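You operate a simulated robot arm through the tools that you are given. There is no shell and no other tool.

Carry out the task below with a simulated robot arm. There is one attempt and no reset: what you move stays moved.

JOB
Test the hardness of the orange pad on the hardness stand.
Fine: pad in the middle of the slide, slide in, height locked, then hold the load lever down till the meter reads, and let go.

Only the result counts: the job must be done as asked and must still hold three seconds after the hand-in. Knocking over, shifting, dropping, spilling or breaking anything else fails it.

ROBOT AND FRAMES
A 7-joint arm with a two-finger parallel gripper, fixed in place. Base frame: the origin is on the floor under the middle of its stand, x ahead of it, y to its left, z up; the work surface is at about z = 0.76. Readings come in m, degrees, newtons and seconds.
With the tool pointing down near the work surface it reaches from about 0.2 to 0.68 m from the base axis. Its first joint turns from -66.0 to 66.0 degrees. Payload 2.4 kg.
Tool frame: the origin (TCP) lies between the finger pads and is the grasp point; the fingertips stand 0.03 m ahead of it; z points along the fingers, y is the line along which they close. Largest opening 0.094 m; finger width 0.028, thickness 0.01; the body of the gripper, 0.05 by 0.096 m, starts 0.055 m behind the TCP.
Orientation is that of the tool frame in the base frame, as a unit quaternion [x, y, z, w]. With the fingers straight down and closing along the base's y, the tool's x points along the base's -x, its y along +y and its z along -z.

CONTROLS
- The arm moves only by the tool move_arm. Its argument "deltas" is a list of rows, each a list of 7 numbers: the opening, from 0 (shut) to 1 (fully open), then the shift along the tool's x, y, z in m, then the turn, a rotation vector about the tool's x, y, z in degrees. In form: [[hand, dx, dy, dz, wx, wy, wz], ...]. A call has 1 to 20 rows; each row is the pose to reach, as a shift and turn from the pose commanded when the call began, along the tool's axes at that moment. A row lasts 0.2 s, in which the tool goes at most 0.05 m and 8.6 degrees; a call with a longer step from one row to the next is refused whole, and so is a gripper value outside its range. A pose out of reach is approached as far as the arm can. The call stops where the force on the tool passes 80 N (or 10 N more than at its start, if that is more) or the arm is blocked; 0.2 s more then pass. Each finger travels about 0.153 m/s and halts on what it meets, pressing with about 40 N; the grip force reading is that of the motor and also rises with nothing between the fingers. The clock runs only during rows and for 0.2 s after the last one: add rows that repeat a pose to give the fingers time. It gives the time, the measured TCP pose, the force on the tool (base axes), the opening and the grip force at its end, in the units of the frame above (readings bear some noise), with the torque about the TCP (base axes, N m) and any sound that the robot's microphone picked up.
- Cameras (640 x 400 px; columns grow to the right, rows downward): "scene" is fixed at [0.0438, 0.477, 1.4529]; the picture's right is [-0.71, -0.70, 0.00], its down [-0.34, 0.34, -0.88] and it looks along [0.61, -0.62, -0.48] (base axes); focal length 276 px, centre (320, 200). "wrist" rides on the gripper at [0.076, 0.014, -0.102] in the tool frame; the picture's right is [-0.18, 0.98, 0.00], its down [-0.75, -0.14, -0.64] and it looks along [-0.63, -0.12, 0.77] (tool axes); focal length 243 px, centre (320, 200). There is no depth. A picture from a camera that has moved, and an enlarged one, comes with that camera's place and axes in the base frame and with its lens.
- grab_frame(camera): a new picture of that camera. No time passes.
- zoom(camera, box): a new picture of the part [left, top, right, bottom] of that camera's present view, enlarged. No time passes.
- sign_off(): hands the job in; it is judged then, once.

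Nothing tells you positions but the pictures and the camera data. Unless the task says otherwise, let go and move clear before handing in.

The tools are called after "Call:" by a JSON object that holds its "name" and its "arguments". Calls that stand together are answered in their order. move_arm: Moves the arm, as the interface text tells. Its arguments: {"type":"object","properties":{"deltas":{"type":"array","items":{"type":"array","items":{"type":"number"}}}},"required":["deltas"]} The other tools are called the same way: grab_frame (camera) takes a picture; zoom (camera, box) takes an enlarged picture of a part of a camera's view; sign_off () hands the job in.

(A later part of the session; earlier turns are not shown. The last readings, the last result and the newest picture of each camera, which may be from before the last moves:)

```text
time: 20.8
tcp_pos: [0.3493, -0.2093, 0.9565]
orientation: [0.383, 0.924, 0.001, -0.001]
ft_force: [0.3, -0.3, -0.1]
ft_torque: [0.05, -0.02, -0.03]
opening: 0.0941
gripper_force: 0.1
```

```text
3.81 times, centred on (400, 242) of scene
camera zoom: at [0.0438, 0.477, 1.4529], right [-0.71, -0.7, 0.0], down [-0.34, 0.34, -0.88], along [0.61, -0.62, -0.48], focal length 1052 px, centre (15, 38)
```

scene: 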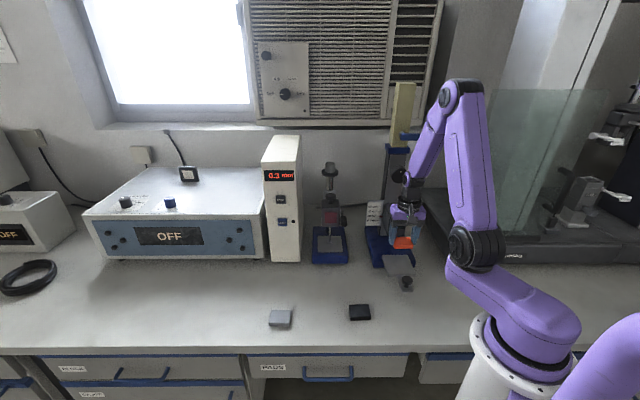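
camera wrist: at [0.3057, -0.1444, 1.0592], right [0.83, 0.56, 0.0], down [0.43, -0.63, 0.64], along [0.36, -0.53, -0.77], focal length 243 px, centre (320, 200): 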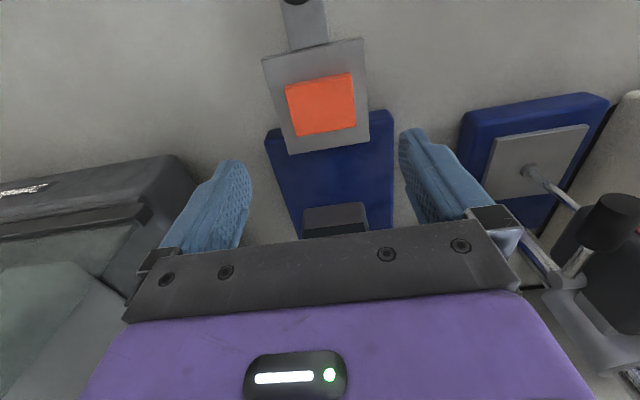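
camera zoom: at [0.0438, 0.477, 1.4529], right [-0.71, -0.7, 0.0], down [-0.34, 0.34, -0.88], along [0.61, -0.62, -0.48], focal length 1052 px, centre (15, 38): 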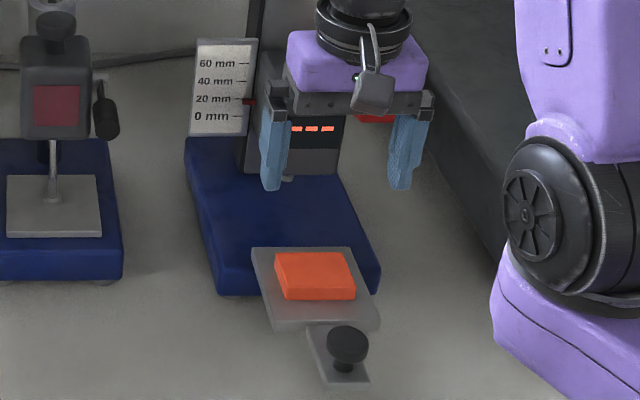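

The pad is now centred to within 2 mm on the plate. Next I'll move above the slide knob (around [0.285, -0.145]) and look at it.

Call:
{"name": "move_arm", "arguments": {"deltas": [[1, 0.035, 0, 0, 0, 0, 0], [1, 0.07, 0, 0, 0, 0, 0], [1, 0.095, 0, 0, 0, 0, 0], [1, 0.095, 0, 0, 0, 0, 0]]}}

Call:
{"name": "grab_frame", "arguments": {"camera": "wrist"}}

Call:
{"name": "zoom", "arguments": {"camera": "wrist", "box": [240, 40, 400, 240]}}

Call:
{"name": "zoom", "arguments": {"camera": "scene", "box": [360, 225, 440, 300]}}

Call:
{"name": "grab_frame", "arguments": {"camera": "scene"}}

```text
time: 21.8
tcp_pos: [0.2828, -0.1404, 0.9545]
orientation: [0.381, 0.925, 0.0, 0.0]
ft_force: [0.4, 0.1, 0.5]
ft_torque: [0.0, -0.01, -0.02]
opening: 0.094
gripper_force: 0.1
```

```text
taken
camera wrist: at [0.2395, -0.0766, 1.057], right [0.82, 0.57, 0.0], down [0.43, -0.63, 0.64], along [0.36, -0.53, -0.77], focal length 243 px, centre (320, 200)
```

wrist: 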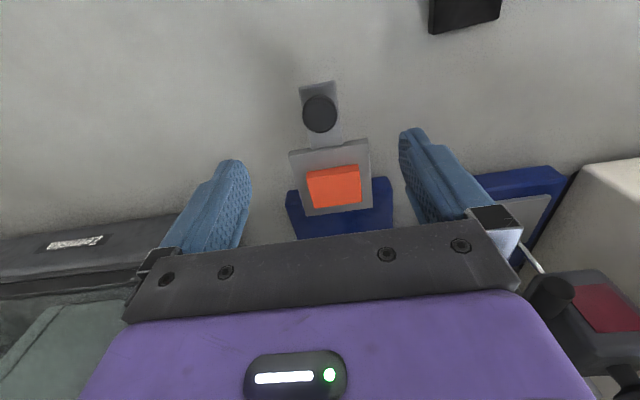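

```text
2.00 times, centred on (320, 140) of wrist
camera zoom: at [0.2395, -0.0766, 1.057], right [0.82, 0.57, 0.0], down [0.43, -0.63, 0.64], along [0.36, -0.53, -0.77], focal length 485 px, centre (320, 320)
```

zoom: 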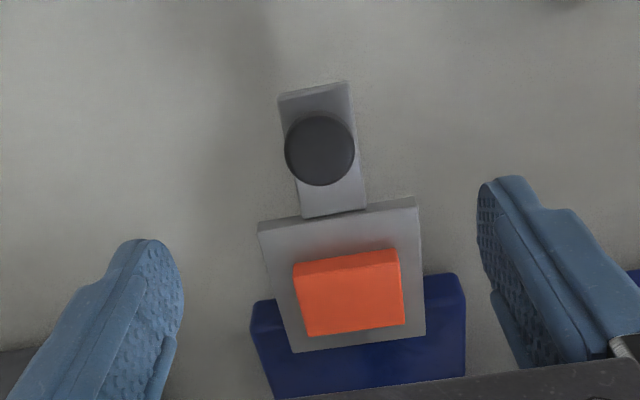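

```text
5.33 times, centred on (400, 262) of scene
camera zoom: at [0.0438, 0.477, 1.4529], right [-0.71, -0.7, 0.0], down [-0.34, 0.34, -0.88], along [0.61, -0.62, -0.48], focal length 1472 px, centre (-107, -133)
```

zoom: 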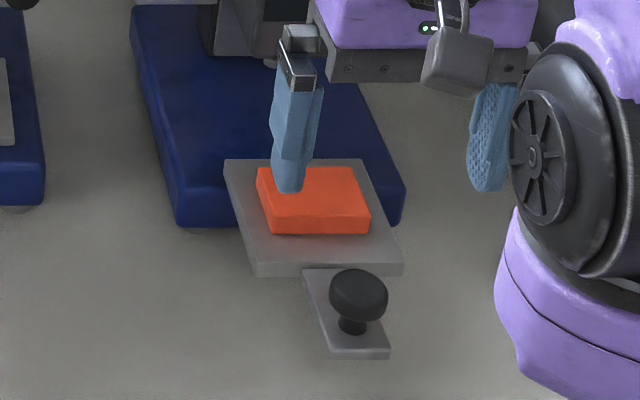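

```text
taken
```

scene: 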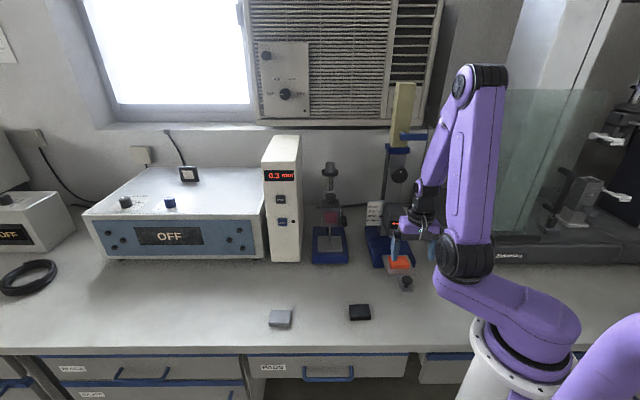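

The knob (about 31 mm wide, top near z 0.846) is right below the tool. I'll descend and grip it with the fingertips above the tongue plate.

Call:
{"name": "move_arm", "arguments": {"deltas": [[1, -0.001, 0, 0.04, 0, 0, 0], [1, -0.001, 0, 0.075, 0, 0, 0], [1, -0.001, 0, 0.095, 0, 0, 0], [1, -0.001, 0, 0.097, 0, 0, 0], [1, -0.001, 0, 0.097, 0, 0, 0]]}}

Call:
{"name": "grab_frame", "arguments": {"camera": "wrist"}}

Call:
{"name": "zoom", "arguments": {"camera": "scene", "box": [360, 225, 440, 300]}}

```text
time: 23.0
tcp_pos: [0.2852, -0.1421, 0.8564]
orientation: [0.382, 0.924, -0.001, 0.0]
ft_force: [0.0, -0.6, 0.2]
ft_torque: [-0.01, -0.03, 0.0]
opening: 0.0939
gripper_force: 0.0
```

```text
taken
camera wrist: at [0.2405, -0.0787, 0.9593], right [0.83, 0.56, 0.0], down [0.43, -0.63, 0.64], along [0.36, -0.53, -0.77], focal length 243 px, centre (320, 200)
```

wrist: 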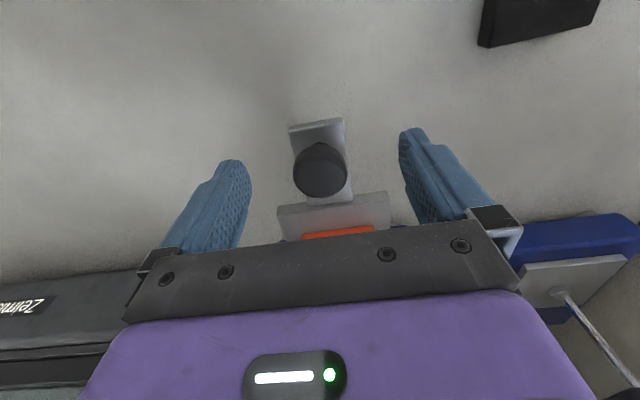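

```text
5.33 times, centred on (400, 262) of scene
camera zoom: at [0.0438, 0.477, 1.4529], right [-0.71, -0.7, 0.0], down [-0.34, 0.34, -0.88], along [0.61, -0.62, -0.48], focal length 1472 px, centre (-107, -133)
```

zoom: 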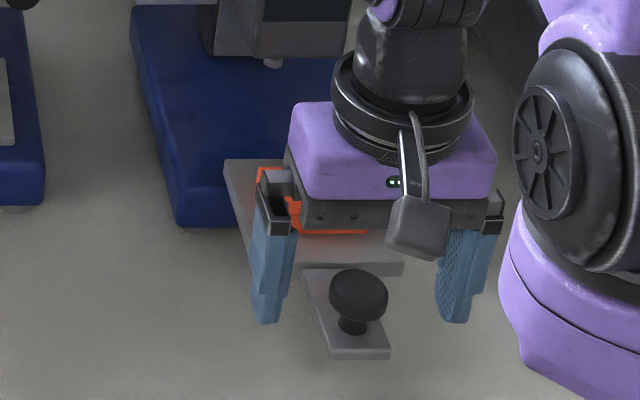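

The knob is centred between the fingers; closing on it now.

Call:
{"name": "move_arm", "arguments": {"deltas": [[0.7, 0, 0, 0, 0, 0, 0], [0.5, 0, 0, 0, 0, 0, 0], [0.35, 0, 0, 0, 0, 0, 0], [0.25, 0, 0, 0, 0, 0, 0], [0.25, 0, 0, 0, 0, 0, 0]]}}

Call:
{"name": "grab_frame", "arguments": {"camera": "wrist"}}

```text
time: 24.2
tcp_pos: [0.2847, -0.1437, 0.8573]
orientation: [0.383, 0.924, 0.0, -0.001]
ft_force: [-3.4, -3.0, 0.4]
ft_torque: [-0.08, 0.06, -0.01]
opening: 0.0314
gripper_force: 45.1
```

```text
taken
camera wrist: at [0.2404, -0.0788, 0.9594], right [0.83, 0.56, 0.0], down [0.43, -0.63, 0.64], along [0.36, -0.53, -0.77], focal length 243 px, centre (320, 200)
```

wrist: 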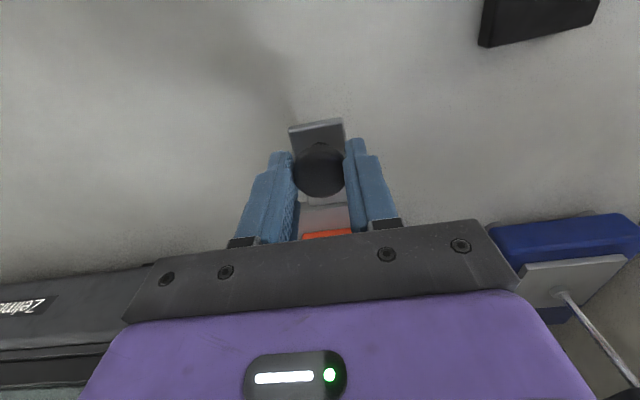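

Gripped at 31 mm opening. Now I'll push the slide inward along the stand's axis, slowly, first 60 mm.

Call:
{"name": "move_arm", "arguments": {"deltas": [[0.25, -0.003, 0, 0, 0, 0, 0], [0.25, -0.01, 0, 0, 0, 0, 0], [0.25, -0.02, 0, 0, 0, 0, 0], [0.25, -0.03, 0, 0, 0, 0, 0], [0.25, -0.04, 0, 0, 0, 0, 0], [0.25, -0.05, 0, 0, 0, 0, 0], [0.25, -0.057, 0, 0, 0, 0, 0], [0.25, -0.06, 0, 0, 0, 0, 0]]}}

Call:
{"name": "zoom", "arguments": {"camera": "scene", "box": [350, 180, 450, 300]}}

Call:
{"name": "grab_frame", "arguments": {"camera": "wrist"}}

```text
time: 26.0
tcp_pos: [0.327, -0.1852, 0.8577]
orientation: [0.384, 0.923, 0.0, -0.001]
ft_force: [-21.3, -19.5, -30.2]
ft_torque: [0.16, 0.79, -0.09]
opening: 0.0311
gripper_force: 44.8
```

```text
3.33 times, centred on (400, 240) of scene
camera zoom: at [0.0437, 0.4763, 1.4531], right [-0.71, -0.7, 0.0], down [-0.34, 0.34, -0.88], along [0.61, -0.62, -0.48], focal length 920 px, centre (53, 67)
```

zoom: 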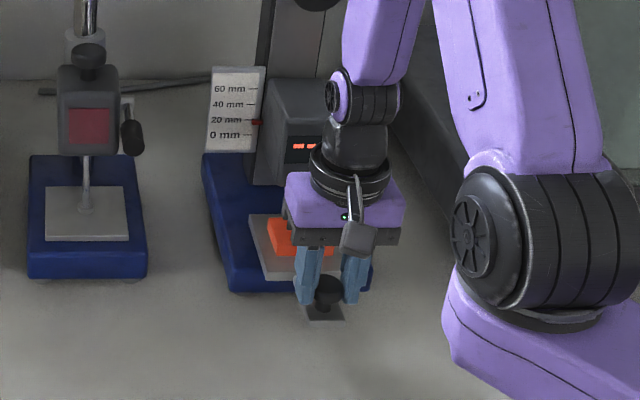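

```text
taken
camera wrist: at [0.2829, -0.1211, 0.9607], right [0.83, 0.56, 0.0], down [0.43, -0.63, 0.64], along [0.36, -0.53, -0.77], focal length 243 px, centre (320, 200)
```

wrist: 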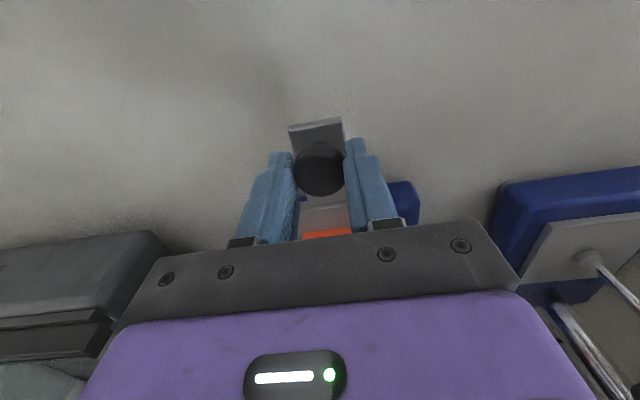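

The slide is moving in fine, though side and vertical forces built up by about 30 N from slight misalignment. I'll correct for that and continue 40 mm further.

Call:
{"name": "move_arm", "arguments": {"deltas": [[0.25, 0, -0.0015, 0.0015, 0, 0, 0], [0.25, -0.005, -0.0017, 0.0017, 0, 0, 0], [0.25, -0.012, -0.0019, 0.0018, 0, 0, 0], [0.25, -0.02, -0.002, 0.002, 0, 0, 0], [0.25, -0.028, -0.0022, 0.0022, 0, 0, 0], [0.25, -0.035, -0.0024, 0.0024, 0, 0, 0], [0.25, -0.04, -0.0025, 0.0025, 0, 0, 0], [0.25, -0.04, -0.0025, 0.0025, 0, 0, 0]]}}

Call:
{"name": "zoom", "arguments": {"camera": "scene", "box": [350, 180, 450, 300]}}

Call:
{"name": "grab_frame", "arguments": {"camera": "wrist"}}

```text
time: 27.8
tcp_pos: [0.3551, -0.2141, 0.8569]
orientation: [0.381, 0.924, -0.001, 0.002]
ft_force: [5.6, 6.1, 24.2]
ft_torque: [-0.14, -0.44, 0.06]
opening: 0.0308
gripper_force: 44.9
```

```text
3.33 times, centred on (400, 240) of scene
camera zoom: at [0.0436, 0.4773, 1.4528], right [-0.71, -0.7, 0.0], down [-0.34, 0.34, -0.88], along [0.61, -0.62, -0.48], focal length 920 px, centre (53, 67)
```

zoom: 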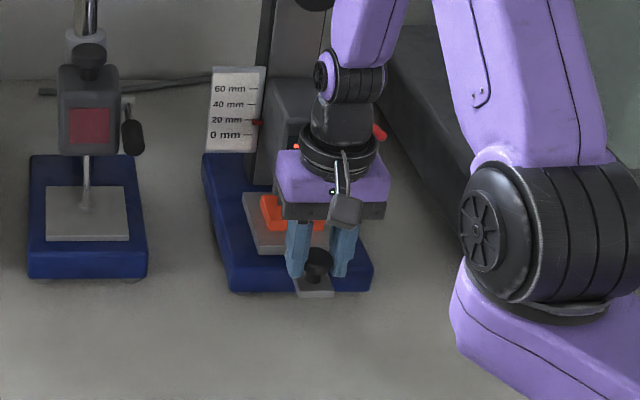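

```text
taken
camera wrist: at [0.3105, -0.1493, 0.9581], right [0.82, 0.57, 0.0], down [0.43, -0.63, 0.64], along [0.36, -0.53, -0.77], focal length 243 px, centre (320, 200)
```

wrist: 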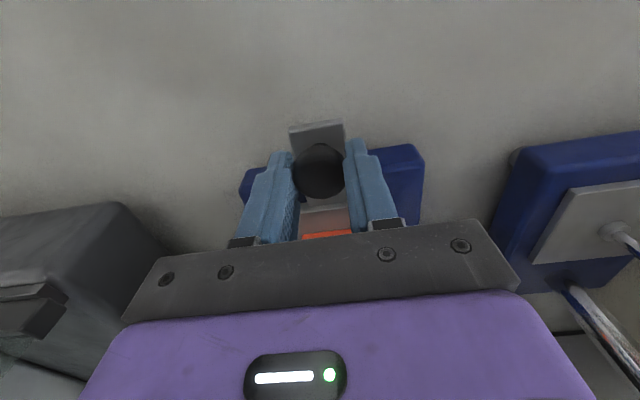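

Nearly in: about 100 mm travelled, with clear space to the head. I'll ease the vertical offset and continue in small steps, watching for the end stop.

Call:
{"name": "move_arm", "arguments": {"deltas": [[0.25, 0, 0, -0.0012, 0, 0, 0], [0.25, -0.003, 0, -0.0012, 0, 0, 0], [0.25, -0.006, 0, -0.0012, 0, 0, 0], [0.25, -0.008, 0, -0.0012, 0, 0, 0], [0.25, -0.008, 0, -0.0012, 0, 0, 0]]}}

Call:
{"name": "zoom", "arguments": {"camera": "scene", "box": [360, 195, 430, 275]}}

```text
time: 29.0
tcp_pos: [0.36, -0.217, 0.8558]
orientation: [0.381, 0.924, 0.0, -0.001]
ft_force: [20.8, 21.5, -27.0]
ft_torque: [0.97, 0.35, 0.03]
opening: 0.0312
gripper_force: 44.6
```

```text
5.00 times, centred on (395, 235) of scene
camera zoom: at [0.0446, 0.4773, 1.4527], right [-0.71, -0.7, 0.0], down [-0.34, 0.34, -0.88], along [0.61, -0.62, -0.48], focal length 1380 px, centre (-55, 25)
```

zoom: 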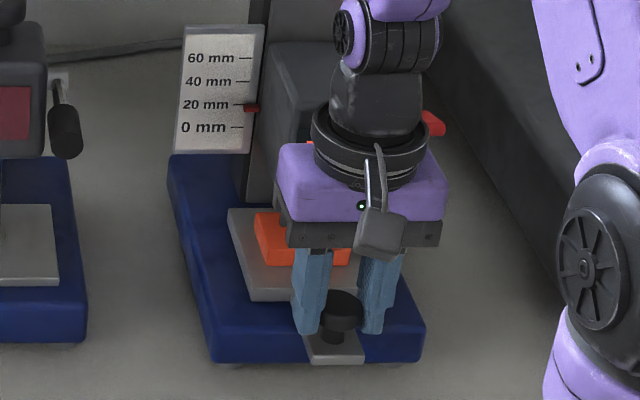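

No stop yet; I'll trim the small lateral and vertical offsets and go on in small steps.

Call:
{"name": "move_arm", "arguments": {"deltas": [[0.25, 0, 0.001, 0.0006, 0, 0, 0], [0.25, -0.002, 0.001, 0.0006, 0, 0, 0], [0.25, -0.004, 0.001, 0.0006, 0, 0, 0], [0.25, -0.004, 0.001, 0.0006, 0, 0, 0]]}}

```text
time: 30.0
tcp_pos: [0.3635, -0.2214, 0.8567]
orientation: [0.382, 0.924, -0.001, 0.002]
ft_force: [13.6, 15.3, -14.4]
ft_torque: [0.62, 0.12, 0.13]
opening: 0.0314
gripper_force: 45.4
```

Call:
{"name": "move_arm", "arguments": {"deltas": [[0.25, -0.001, 0.0006, 0.0003, 0, 0, 0], [0.25, -0.003, 0.0006, 0.0003, 0, 0, 0], [0.25, -0.003, 0.0006, 0.0003, 0, 0, 0]]}}

Call:
{"name": "zoom", "arguments": {"camera": "scene", "box": [360, 195, 430, 275]}}

Call:
{"name": "grab_frame", "arguments": {"camera": "wrist"}}

```text
time: 30.8
tcp_pos: [0.3656, -0.2249, 0.855]
orientation: [0.382, 0.924, -0.001, 0.001]
ft_force: [13.7, 12.7, -3.4]
ft_torque: [0.39, -0.1, 0.05]
opening: 0.0312
gripper_force: 45.0
```

```text
5.00 times, centred on (395, 235) of scene
camera zoom: at [0.0442, 0.4773, 1.4528], right [-0.71, -0.7, 0.0], down [-0.34, 0.34, -0.88], along [0.61, -0.62, -0.48], focal length 1380 px, centre (-55, 25)
```

zoom: 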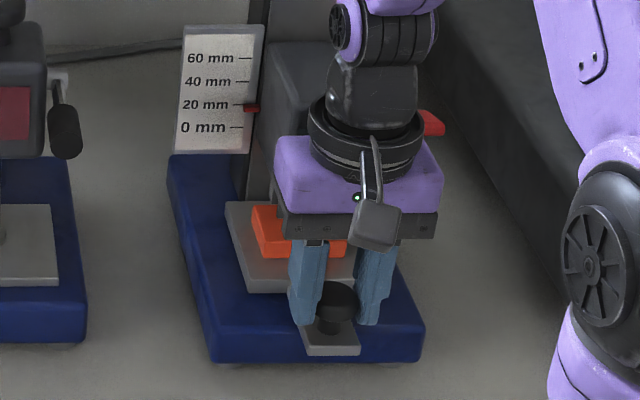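

```text
taken
camera wrist: at [0.3214, -0.16, 0.9584], right [0.82, 0.57, 0.0], down [0.43, -0.63, 0.64], along [0.36, -0.53, -0.77], focal length 243 px, centre (320, 200)
```

wrist: 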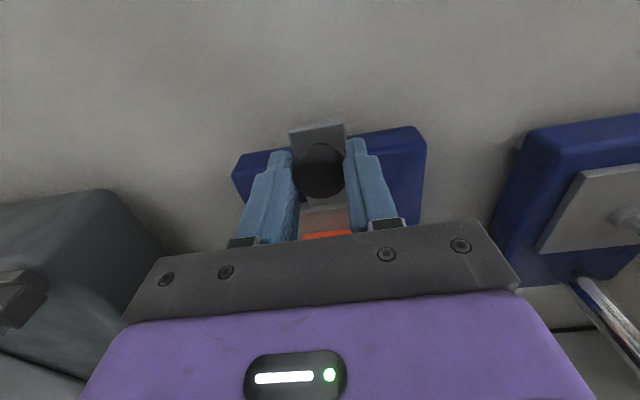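

Call:
{"name": "move_arm", "arguments": {"deltas": [[0.25, -0.002, 0.0005, 0, 0, 0, 0], [0.25, -0.004, 0.0005, 0, 0, 0, 0], [0.25, -0.005, 0.0005, 0, 0, 0, 0], [0.25, -0.005, 0.0005, 0, 0, 0, 0]]}}

```text
time: 31.8
tcp_pos: [0.367, -0.2246, 0.8542]
orientation: [0.381, 0.924, 0.0, -0.004]
ft_force: [-4.4, 29.6, 24.5]
ft_torque: [0.41, -0.15, 0.07]
opening: 0.0313
gripper_force: 45.1
```

Axial resistance of about 24 N appeared and the tool stopped advancing, so the slide is against its stop. I'll relax the push and release the knob.

Call:
{"name": "move_arm", "arguments": {"deltas": [[0.25, 0.003, 0, -0.0005, 0, 0, 0], [0.25, 0.003, 0, -0.0005, 0, 0, 0], [0.4, 0.003, 0, -0.0005, 0, 0, 0], [0.6, 0.003, 0, -0.0005, 0, 0, 0], [0.6, 0.003, 0, -0.0005, 0, 0, 0]]}}

Call:
{"name": "grab_frame", "arguments": {"camera": "wrist"}}

Call:
{"name": "zoom", "arguments": {"camera": "scene", "box": [360, 195, 430, 275]}}

```text
time: 33.0
tcp_pos: [0.3668, -0.2266, 0.8556]
orientation: [0.382, 0.924, 0.0, 0.0]
ft_force: [-0.4, -0.2, 0.0]
ft_torque: [0.05, -0.01, -0.01]
opening: 0.0566
gripper_force: 0.0
```

```text
taken
camera wrist: at [0.3224, -0.1616, 0.9582], right [0.83, 0.56, 0.0], down [0.43, -0.63, 0.64], along [0.36, -0.53, -0.77], focal length 243 px, centre (320, 200)
```

wrist: 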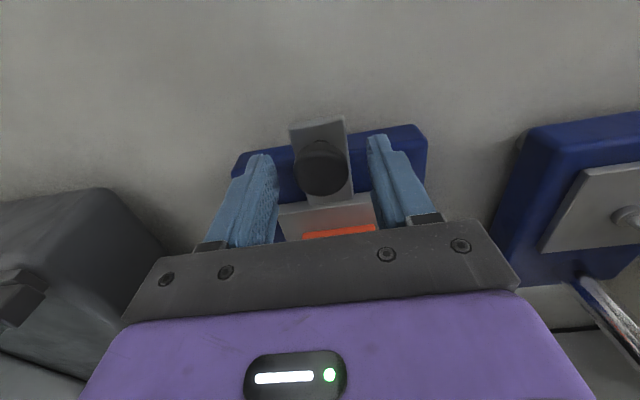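

```text
5.00 times, centred on (395, 235) of scene
camera zoom: at [0.0438, 0.477, 1.4529], right [-0.71, -0.7, 0.0], down [-0.34, 0.34, -0.88], along [0.61, -0.62, -0.48], focal length 1380 px, centre (-55, 25)
```

zoom: 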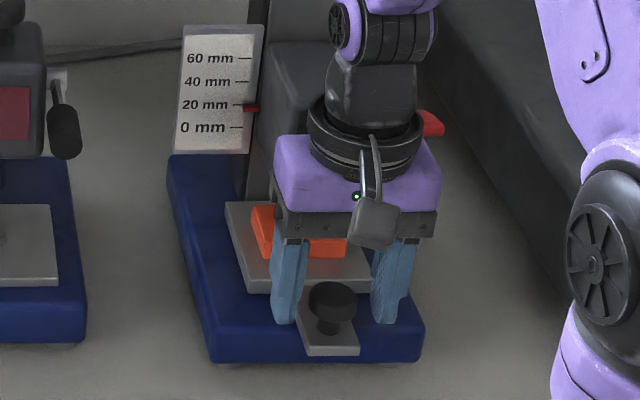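

Released. I'll rise off the knob, back away from the head, and look at the whole stand.

Call:
{"name": "move_arm", "arguments": {"deltas": [[0.6, 0, 0, -0.015, 0, 0, 0], [0.6, 0, 0, -0.035, 0, 0, 0], [0.6, 0.03, 0, -0.06, 0, 0, 0], [0.6, 0.07, 0, -0.08, 0, 0, 0], [0.6, 0.11, 0, -0.1, 0, 0, 0], [0.6, 0.11, 0, -0.1, 0, 0, 0]]}}

Call:
{"name": "grab_frame", "arguments": {"camera": "wrist"}}

Call:
{"name": "grab_frame", "arguments": {"camera": "scene"}}

Call:
{"name": "zoom", "arguments": {"camera": "scene", "box": [360, 195, 430, 275]}}

Call:
{"name": "zoom", "arguments": {"camera": "wrist", "box": [250, 60, 400, 240]}}

```text
time: 34.4
tcp_pos: [0.2892, -0.1445, 0.9562]
orientation: [0.383, 0.924, 0.0, 0.0]
ft_force: [-0.8, 0.5, 0.0]
ft_torque: [-0.02, -0.06, -0.02]
opening: 0.0564
gripper_force: 0.1
```

```text
taken
camera wrist: at [0.2447, -0.0809, 1.0592], right [0.83, 0.56, 0.0], down [0.43, -0.63, 0.64], along [0.36, -0.53, -0.77], focal length 243 px, centre (320, 200)
```

wrist: 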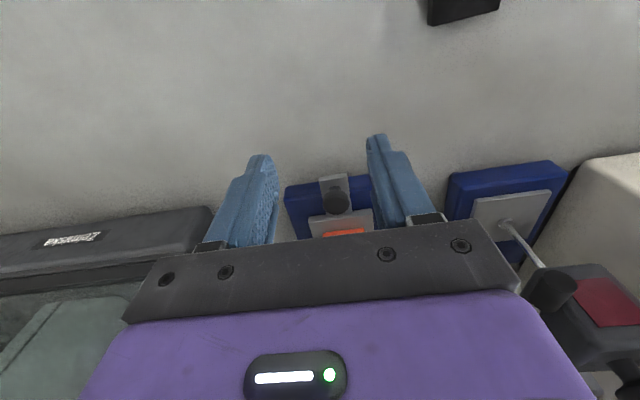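

```text
taken
```

scene: 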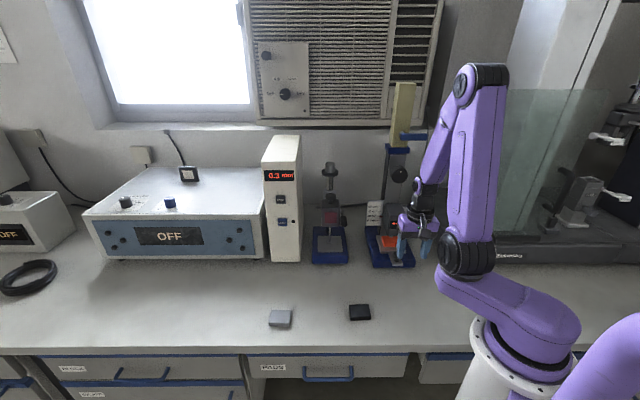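

```text
5.00 times, centred on (395, 235) of scene
camera zoom: at [0.0438, 0.477, 1.4529], right [-0.71, -0.7, 0.0], down [-0.34, 0.34, -0.88], along [0.61, -0.62, -0.48], focal length 1380 px, centre (-55, 25)
```

zoom: 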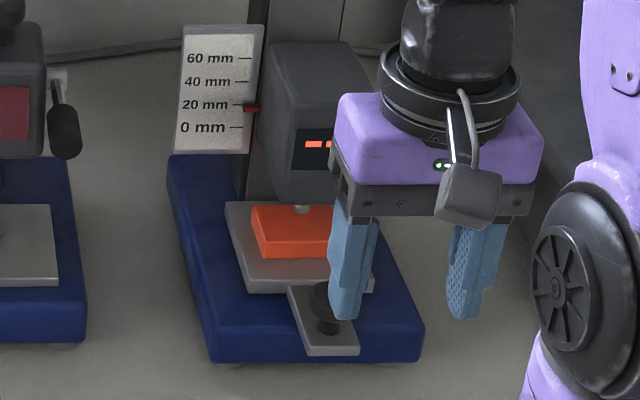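

```text
2.22 times, centred on (325, 150) of wrist
camera zoom: at [0.2447, -0.0809, 1.0592], right [0.83, 0.56, 0.0], down [0.43, -0.63, 0.64], along [0.36, -0.53, -0.77], focal length 539 px, centre (309, 311)
```

zoom: 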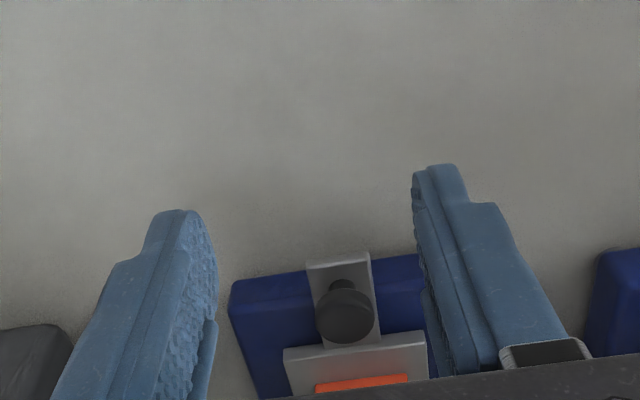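

The slide is in and the pad lies under the indenter. Let me zoom in on the gap between the nub and the pad, and view the head from the fixed camera.

Call:
{"name": "zoom", "arguments": {"camera": "scene", "box": [380, 215, 420, 260]}}

Call:
{"name": "zoom", "arguments": {"camera": "scene", "box": [370, 190, 410, 225]}}

```text
8.89 times, centred on (400, 238) of scene
camera zoom: at [0.0438, 0.477, 1.4529], right [-0.71, -0.7, 0.0], down [-0.34, 0.34, -0.88], along [0.61, -0.62, -0.48], focal length 2454 px, centre (-391, -133)
```

zoom: 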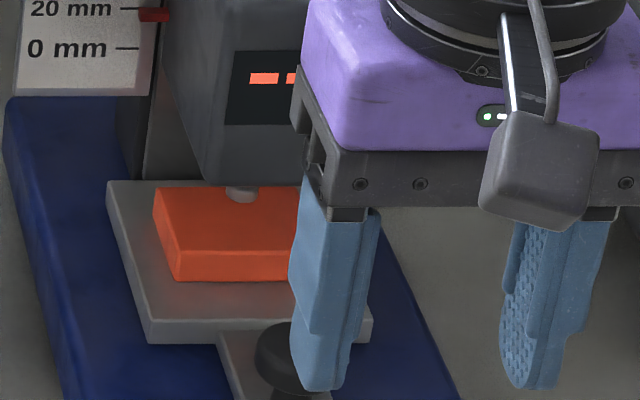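

```text
11.43 times, centred on (390, 208) of scene
camera zoom: at [0.0438, 0.477, 1.4529], right [-0.71, -0.7, 0.0], down [-0.34, 0.34, -0.88], along [0.61, -0.62, -0.48], focal length 3155 px, centre (-480, 114)
```

zoom: 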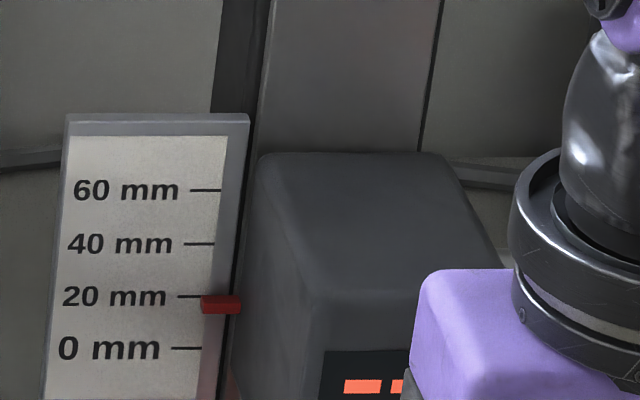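

The pad is under the head with some gap below the nub. Before operating anything I want a low side view of that gap, so I'll move to the left-front of the stand with the wrist turned.

Call:
{"name": "move_arm", "arguments": {"deltas": [[1, -0.0137, 0.0172, 0, 0, 0, 7.5], [1, -0.0274, 0.0343, 0, 0, 0, 15], [1, -0.0411, 0.0515, 0, 0, 0, 22.5], [1, -0.0549, 0.0687, 0, 0, 0, 30], [1, -0.0686, 0.0858, 0, 0, 0, 37.5], [1, -0.0823, 0.103, 0, 0, 0, 45], [1, -0.0823, 0.103, 0, 0, 0, 45]]}}

Call:
{"name": "grab_frame", "arguments": {"camera": "wrist"}}

```text
time: 36.0
tcp_pos: [0.4234, -0.132, 0.9547]
orientation: [0.707, 0.707, 0.0, 0.0]
ft_force: [-0.9, -0.8, -0.2]
ft_torque: [0.03, 0.04, -0.01]
opening: 0.0942
gripper_force: 0.1
```

```text
taken
camera wrist: at [0.4368, -0.0555, 1.058], right [0.98, -0.19, 0.0], down [-0.14, -0.75, 0.64], along [-0.12, -0.63, -0.77], focal length 243 px, centre (320, 200)
```

wrist: 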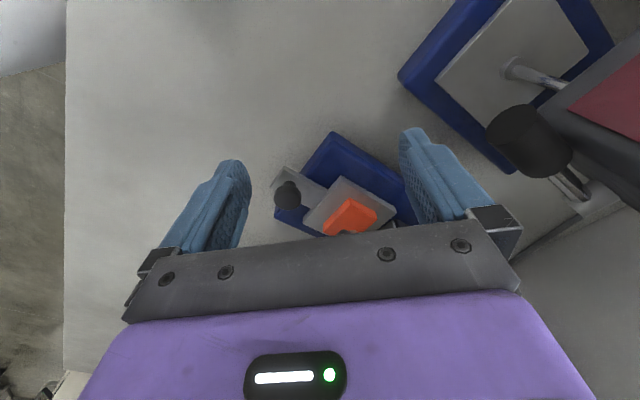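

I can see the slide and pad ahead. I'll tilt the wrist up 45° and lower a little for a low-angle view of the indenter gap, staying clear of the thickness gauge's lever on the right.

Call:
{"name": "move_arm", "arguments": {"deltas": [[1, 0, -0.002, 0.005, 0, -7.5, 0], [1, 0, -0.004, 0.012, 0, -15, 0], [1, 0, -0.006, 0.02, 0, -22.5, 0], [1, 0, -0.008, 0.03, 0, -30, 0], [1, 0, -0.01, 0.04, 0, -37.5, 0], [1, 0, -0.01, 0.05, 0, -45, 0], [1, 0, -0.01, 0.05, 0, -45, 0]]}}

Call:
{"name": "grab_frame", "arguments": {"camera": "wrist"}}

Call:
{"name": "grab_frame", "arguments": {"camera": "scene"}}

```text
time: 37.6
tcp_pos: [0.4111, -0.1333, 0.906]
orientation: [0.654, 0.652, -0.272, 0.27]
ft_force: [0.6, 1.2, 0.1]
ft_torque: [-0.01, -0.03, -0.02]
opening: 0.094
gripper_force: 0.0
```

```text
taken
camera wrist: at [0.4245, -0.0063, 0.9246], right [0.98, -0.13, 0.13], down [-0.14, -0.08, 0.99], along [-0.12, -0.99, -0.09], focal length 243 px, centre (320, 200)
```

wrist: 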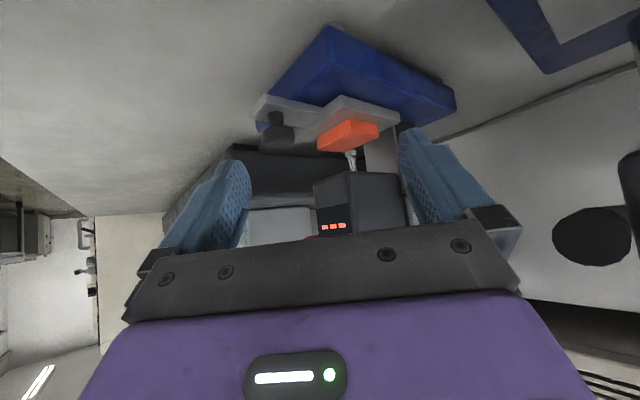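

```text
taken
```

scene: 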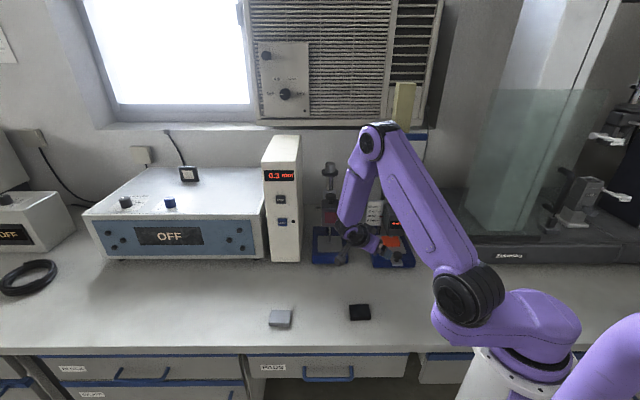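

Call:
{"name": "zoom", "arguments": {"camera": "wrist", "box": [300, 80, 420, 240]}}

Call:
{"name": "zoom", "arguments": {"camera": "wrist", "box": [310, 110, 390, 180]}}

```text
2.50 times, centred on (360, 160) of wrist
camera zoom: at [0.4245, -0.0063, 0.9246], right [0.98, -0.13, 0.13], down [-0.14, -0.08, 0.99], along [-0.12, -0.99, -0.09], focal length 606 px, centre (220, 300)
```

zoom: 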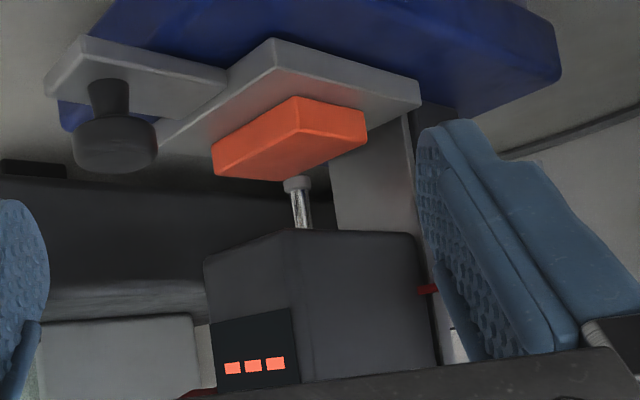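

```text
5.71 times, centred on (350, 145) of wrist
camera zoom: at [0.4245, -0.0063, 0.9246], right [0.98, -0.13, 0.13], down [-0.14, -0.08, 0.99], along [-0.12, -0.99, -0.09], focal length 1386 px, centre (149, 514)
```

zoom: 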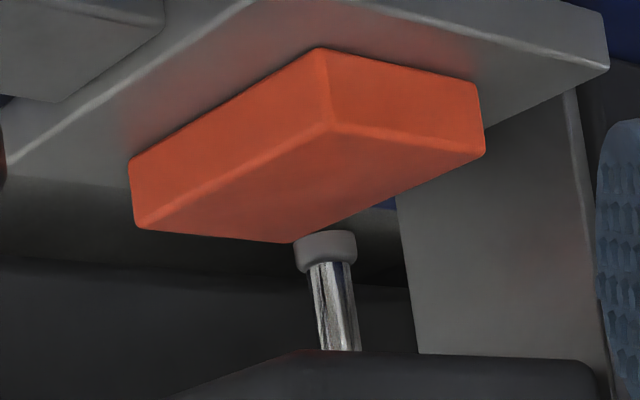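

The low view shows roughly 10 mm between the foot and the pad top, so the pad fits; the foot sits over the pad's middle. Next I'll raise the wrist to look at the blue lever and black knob on the column from this side.

Call:
{"name": "move_arm", "arguments": {"deltas": [[1, -0.032, 0, -0.032, 0, 0, 0], [1, -0.065, 0, -0.065, 0, 0, 0], [1, -0.098, 0, -0.098, 0, 0, 0], [1, -0.131, 0, -0.131, 0, 0, 0], [1, -0.164, 0, -0.164, 0, 0, 0], [1, -0.198, 0, -0.198, 0, 0, 0], [1, -0.198, 0, -0.198, 0, 0, 0]]}}

Call:
{"name": "grab_frame", "arguments": {"camera": "wrist"}}

Call:
{"name": "grab_frame", "arguments": {"camera": "scene"}}

```text
time: 39.2
tcp_pos: [0.4116, -0.1363, 1.1879]
orientation: [0.654, 0.653, -0.271, 0.271]
ft_force: [-0.8, -0.5, -0.5]
ft_torque: [-0.01, 0.01, -0.04]
opening: 0.0939
gripper_force: 0.1
```

```text
taken
camera wrist: at [0.4253, -0.0095, 1.2067], right [0.98, -0.13, 0.13], down [-0.14, -0.08, 0.99], along [-0.12, -0.99, -0.1], focal length 243 px, centre (320, 200)
```

wrist: 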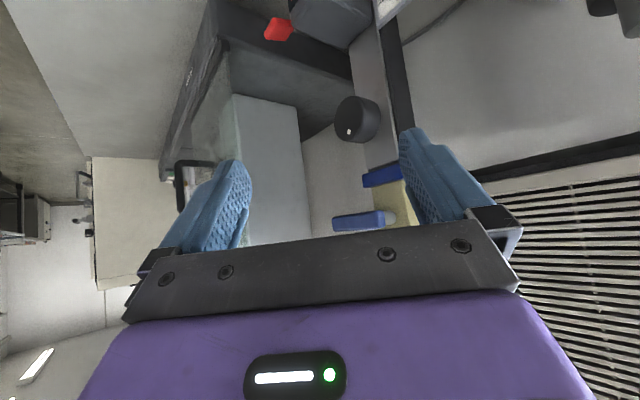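

```text
taken
```

scene: 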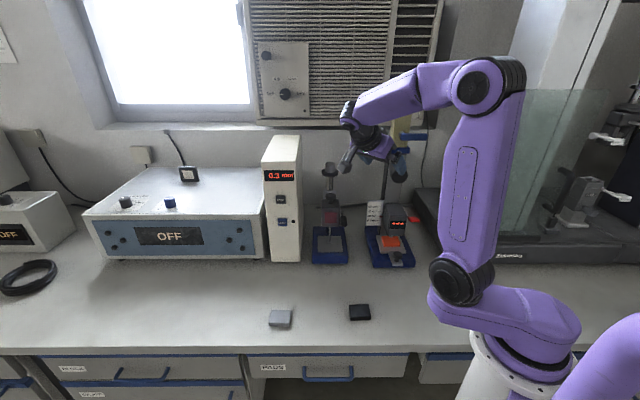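

Call:
{"name": "zoom", "arguments": {"camera": "wrist", "box": [300, 80, 420, 240]}}

Call:
{"name": "zoom", "arguments": {"camera": "wrist", "box": [320, 140, 420, 235]}}

Call:
{"name": "zoom", "arguments": {"camera": "wrist", "box": [240, 0, 400, 100]}}

Call:
{"name": "zoom", "arguments": {"camera": "scene", "box": [365, 180, 435, 275]}}

```text
2.50 times, centred on (360, 160) of wrist
camera zoom: at [0.4253, -0.0095, 1.2067], right [0.98, -0.13, 0.13], down [-0.14, -0.08, 0.99], along [-0.12, -0.99, -0.1], focal length 606 px, centre (220, 300)
```

zoom: 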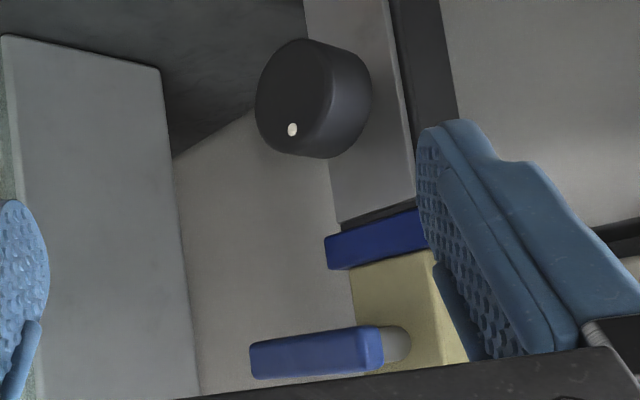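

```text
4.21 times, centred on (370, 188) of wrist
camera zoom: at [0.4253, -0.0095, 1.2067], right [0.98, -0.13, 0.13], down [-0.14, -0.08, 0.99], along [-0.12, -0.99, -0.1], focal length 1022 px, centre (110, 253)
```

zoom: 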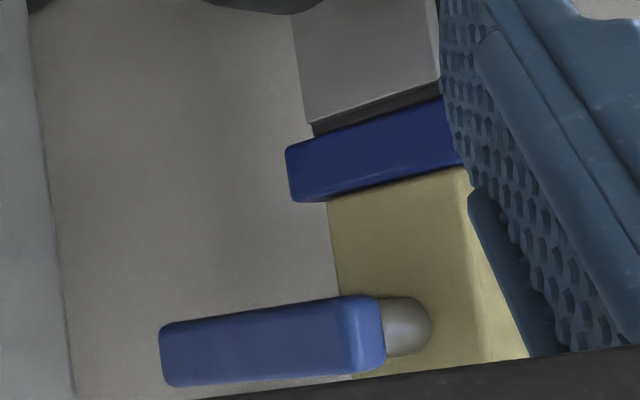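

```text
4.00 times, centred on (320, 50) of wrist
camera zoom: at [0.4253, -0.0095, 1.2067], right [0.98, -0.13, 0.13], down [-0.14, -0.08, 0.99], along [-0.12, -0.99, -0.1], focal length 970 px, centre (320, 800)
```

zoom: 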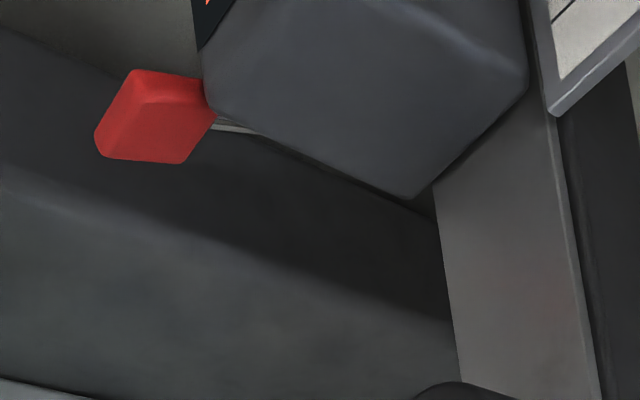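

```text
4.21 times, centred on (400, 228) of scene
camera zoom: at [0.0438, 0.477, 1.4529], right [-0.71, -0.7, 0.0], down [-0.34, 0.34, -0.88], along [0.61, -0.62, -0.48], focal length 1162 px, centre (-17, 84)
```

zoom: 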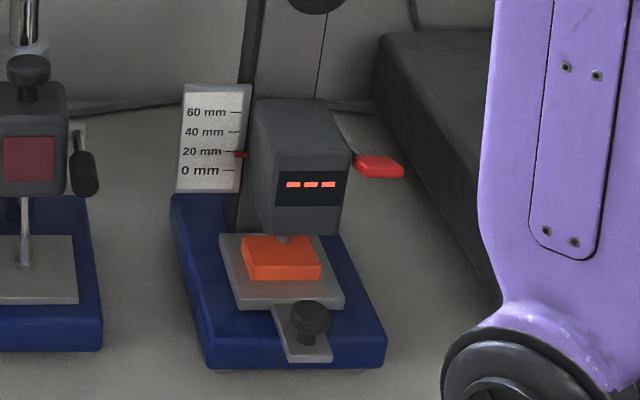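

The blue lever rides on a pin on the yellow post at about z 1.21, free end near [0.40, -0.37]; it looks like the quarter-turn height lock, while the red paddle is on the meter head. I'll close the fingers and turn toward the stand, standing back from the column, before probing the blue lever gently.

Call:
{"name": "move_arm", "arguments": {"deltas": [[0.8, -0.0184, -0.0136, -0.0033, -5.3, 0, -5.3], [0.6, -0.0367, -0.0272, -0.0067, -10.6, 0, -10.6], [0.4, -0.055, -0.0408, -0.01, -15.9, 0, -15.9], [0.2, -0.0734, -0.0544, -0.0133, -21.2, 0, -21.2], [0.0, -0.0918, -0.068, -0.0167, -26.5, 0, -26.5], [0.0, -0.1101, -0.0816, -0.02, -31.8, 0, -31.8], [0.0, -0.1101, -0.0816, -0.02, -31.8, 0, -31.8]]}}

Call:
{"name": "grab_frame", "arguments": {"camera": "wrist"}}

Call:
{"name": "grab_frame", "arguments": {"camera": "scene"}}

```text
time: 40.8
tcp_pos: [0.3284, -0.1976, 1.279]
orientation: [0.354, 0.854, -0.146, 0.353]
ft_force: [-0.6, 0.1, 0.3]
ft_torque: [0.01, -0.01, -0.01]
opening: 0.0
gripper_force: 32.8
```

```text
taken
camera wrist: at [0.2486, -0.0976, 1.2979], right [0.79, 0.6, 0.13], down [-0.04, -0.16, 0.99], along [0.62, -0.78, -0.1], focal length 243 px, centre (320, 200)
```

wrist: 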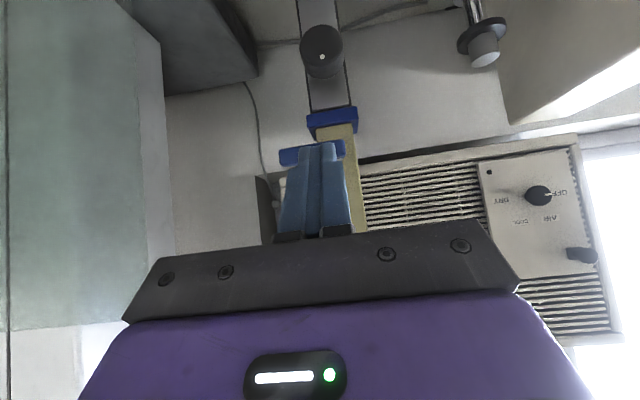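

```text
taken
```

scene: 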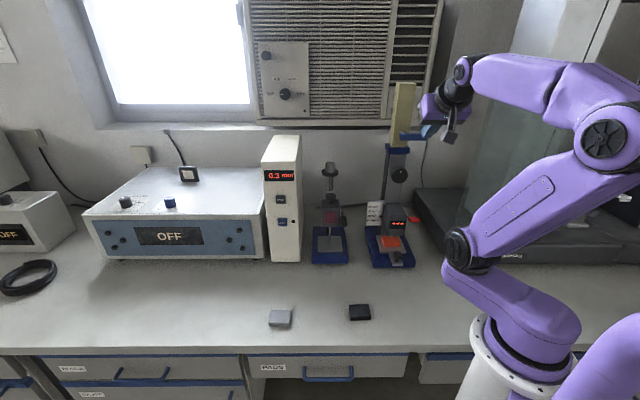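

The lever position is confirmed (free end about [0.405, -0.367], z 1.205–1.21). I'll move the closed fingertips to hover about 20 mm above the lever near its free end.

Call:
{"name": "move_arm", "arguments": {"deltas": [[0, -0.02, -0.02, 0.02, 0, 0, 0], [0, -0.043, -0.04, 0.045, 0, 0, 0], [0, -0.07, -0.0543, 0.0736, 0, 0, 0], [0, -0.095, -0.0543, 0.0995, 0, 0, 0], [0, -0.1122, -0.0543, 0.1178, 0, 0, 0], [0, -0.1122, -0.0543, 0.1178, 0, 0, 0]]}}

Call:
{"name": "grab_frame", "arguments": {"camera": "wrist"}}

Call:
{"name": "zoom", "arguments": {"camera": "scene", "box": [370, 70, 470, 190]}}

```text
time: 42.2
tcp_pos: [0.4068, -0.3517, 1.2733]
orientation: [0.354, 0.853, -0.148, 0.353]
ft_force: [1.2, -0.2, 0.1]
ft_torque: [0.01, -0.03, 0.0]
opening: 0.0
gripper_force: 33.0
```

```text
taken
camera wrist: at [0.3271, -0.2516, 1.2927], right [0.79, 0.6, 0.13], down [-0.04, -0.15, 0.99], along [0.62, -0.78, -0.1], focal length 243 px, centre (320, 200)
```

wrist: 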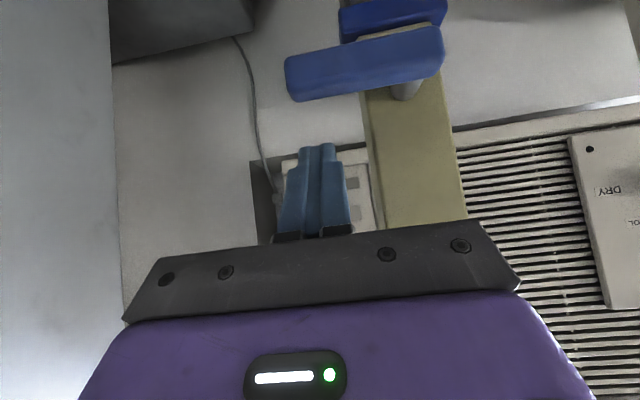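

```text
3.33 times, centred on (420, 130) of scene
camera zoom: at [0.0438, 0.477, 1.4529], right [-0.71, -0.7, 0.0], down [-0.34, 0.34, -0.88], along [0.61, -0.62, -0.48], focal length 920 px, centre (-13, 433)
```

zoom: 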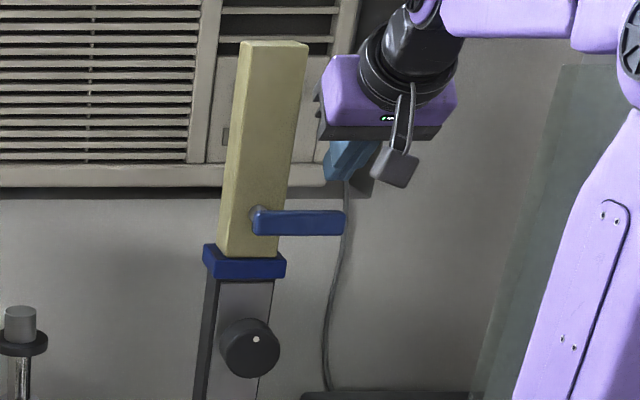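

The fingertips hover above the lever near its free end. I'll descend in small steps and watch for contact and how the lever responds.

Call:
{"name": "move_arm", "arguments": {"deltas": [[0, -0.0042, 0, 0.0042, 0, 0, 0], [0, 0.0042, 0, 0.0127, 0, 0, 0], [0, 0.0114, 0, 0.0198, 0, 0, 0], [0, 0.0142, 0, 0.0226, 0, 0, 0], [0, 0.0163, 0, 0.0247, 0, 0, 0], [0, 0.0163, 0, 0.0247, 0, 0, 0]]}}

Call:
{"name": "zoom", "arguments": {"camera": "scene", "box": [370, 90, 470, 190]}}

```text
time: 43.6
tcp_pos: [0.4081, -0.3545, 1.2447]
orientation: [0.353, 0.853, -0.147, 0.354]
ft_force: [1.3, -1.8, -0.3]
ft_torque: [-0.03, 0.01, 0.03]
opening: 0.0002
gripper_force: 33.1
```

```text
4.00 times, centred on (420, 140) of scene
camera zoom: at [0.0438, 0.477, 1.4529], right [-0.71, -0.7, 0.0], down [-0.34, 0.34, -0.88], along [0.61, -0.62, -0.48], focal length 1104 px, centre (-80, 440)
```

zoom: 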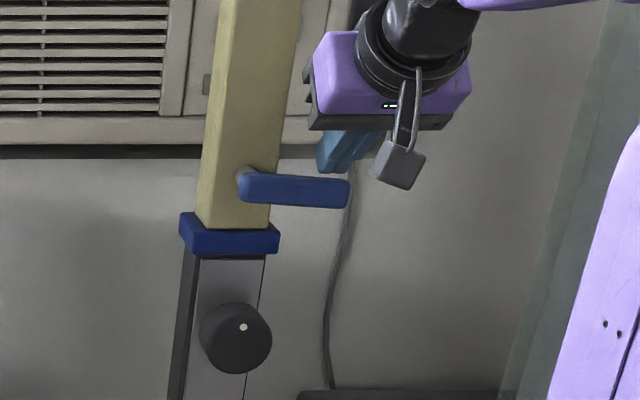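

The lever turned a few degrees with almost no force. I'll lift off to see whether it stays (lock) or springs back (load lever).

Call:
{"name": "move_arm", "arguments": {"deltas": [[0, 0.007, 0, 0.007, 0, 0, 0], [0, 0.007, 0, 0.007, 0, 0, 0], [0, -0.0035, 0, -0.0035, 0, 0, 0], [0, -0.0106, 0, -0.0106, 0, 0, 0], [0, -0.0106, 0, -0.0106, 0, 0, 0], [0, -0.0106, 0, -0.0106, 0, 0, 0]]}}

Call:
{"name": "zoom", "arguments": {"camera": "scene", "box": [370, 90, 470, 190]}}

Call:
{"name": "zoom", "arguments": {"camera": "scene", "box": [365, 180, 435, 275]}}

Call:
{"name": "grab_frame", "arguments": {"camera": "wrist"}}

```text
time: 45.0
tcp_pos: [0.409, -0.3544, 1.2593]
orientation: [0.353, 0.854, -0.146, 0.353]
ft_force: [-0.1, 0.6, 0.9]
ft_torque: [-0.02, -0.01, 0.01]
opening: 0.0002
gripper_force: 32.8
```

```text
4.00 times, centred on (420, 140) of scene
camera zoom: at [0.0438, 0.477, 1.4529], right [-0.71, -0.7, 0.0], down [-0.34, 0.34, -0.88], along [0.61, -0.62, -0.48], focal length 1104 px, centre (-80, 440)
```

zoom: 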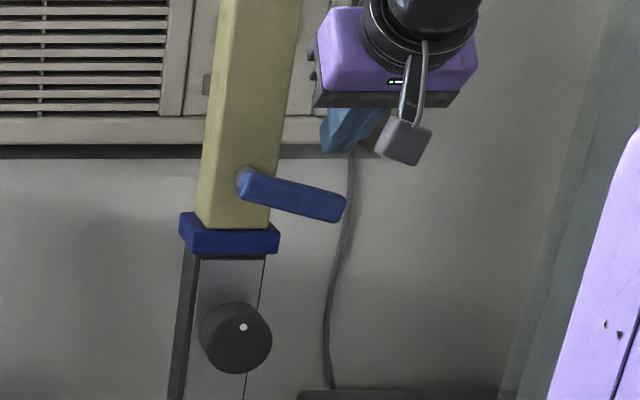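

```text
4.21 times, centred on (400, 228) of scene
camera zoom: at [0.0438, 0.477, 1.4529], right [-0.71, -0.7, 0.0], down [-0.34, 0.34, -0.88], along [0.61, -0.62, -0.48], focal length 1162 px, centre (-17, 84)
```

zoom: 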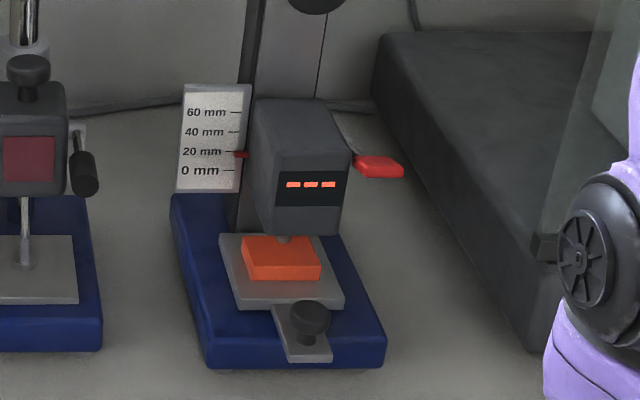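

```text
taken
camera wrist: at [0.3296, -0.255, 1.279], right [0.79, 0.6, 0.13], down [-0.04, -0.16, 0.99], along [0.61, -0.78, -0.1], focal length 243 px, centre (320, 200)
```

wrist: 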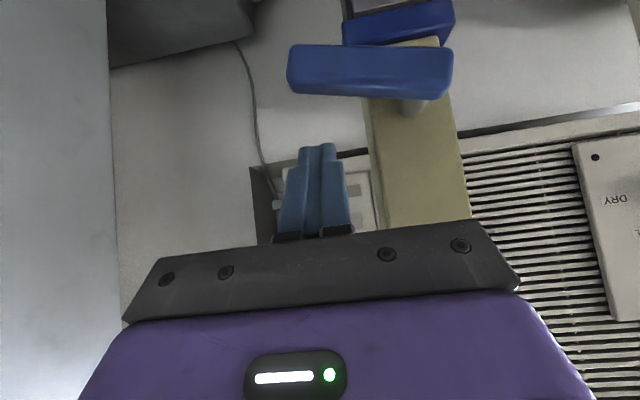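

The lever stays where I left it, so it's a friction lock lever, not a spring-loaded one, and it turns downward. I'll follow its arc downward in steps.

Call:
{"name": "move_arm", "arguments": {"deltas": [[0, 0.008, 0, 0.008, 0, 0, 0], [0, 0.0145, 0, 0.0145, 0, 0, 0], [0, 0.0205, 0, 0.0205, 0, 0, 0], [0, 0.0265, 0, 0.0265, 0, 0, 0], [0, 0.0324, 0, 0.0324, 0, 0, 0], [0, 0.0324, 0, 0.0324, 0, 0, 0]]}}

Call:
{"name": "zoom", "arguments": {"camera": "scene", "box": [370, 90, 470, 190]}}

Call:
{"name": "grab_frame", "arguments": {"camera": "wrist"}}

```text
time: 46.4
tcp_pos: [0.41, -0.3538, 1.2152]
orientation: [0.353, 0.854, -0.146, 0.353]
ft_force: [-0.5, -0.4, -0.4]
ft_torque: [-0.01, 0.0, -0.02]
opening: 0.0003
gripper_force: 32.8
```

```text
4.00 times, centred on (420, 140) of scene
camera zoom: at [0.0438, 0.477, 1.4529], right [-0.71, -0.7, 0.0], down [-0.34, 0.34, -0.88], along [0.61, -0.62, -0.48], focal length 1104 px, centre (-80, 440)
```

zoom: 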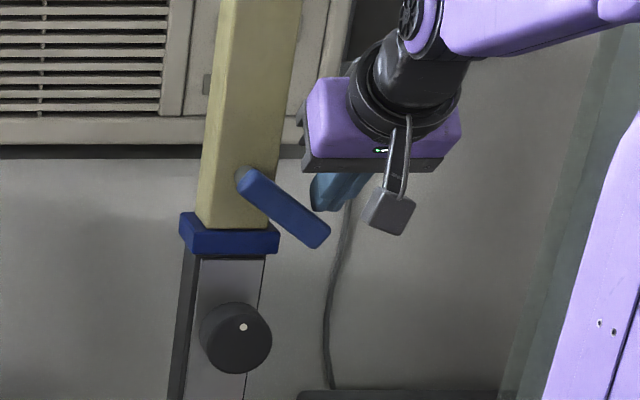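

```text
taken
camera wrist: at [0.3293, -0.2541, 1.2335], right [0.79, 0.6, 0.13], down [-0.04, -0.16, 0.99], along [0.61, -0.78, -0.1], focal length 243 px, centre (320, 200)
```

wrist: 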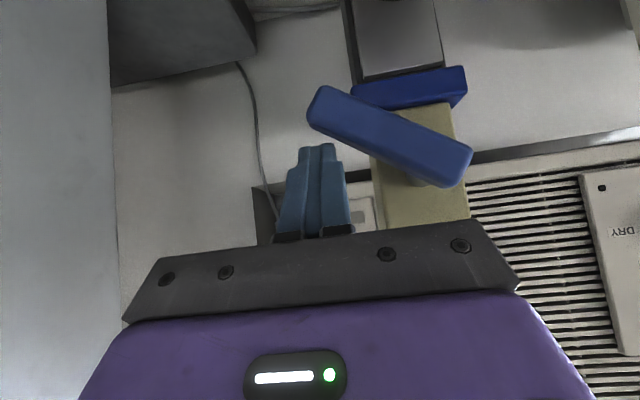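

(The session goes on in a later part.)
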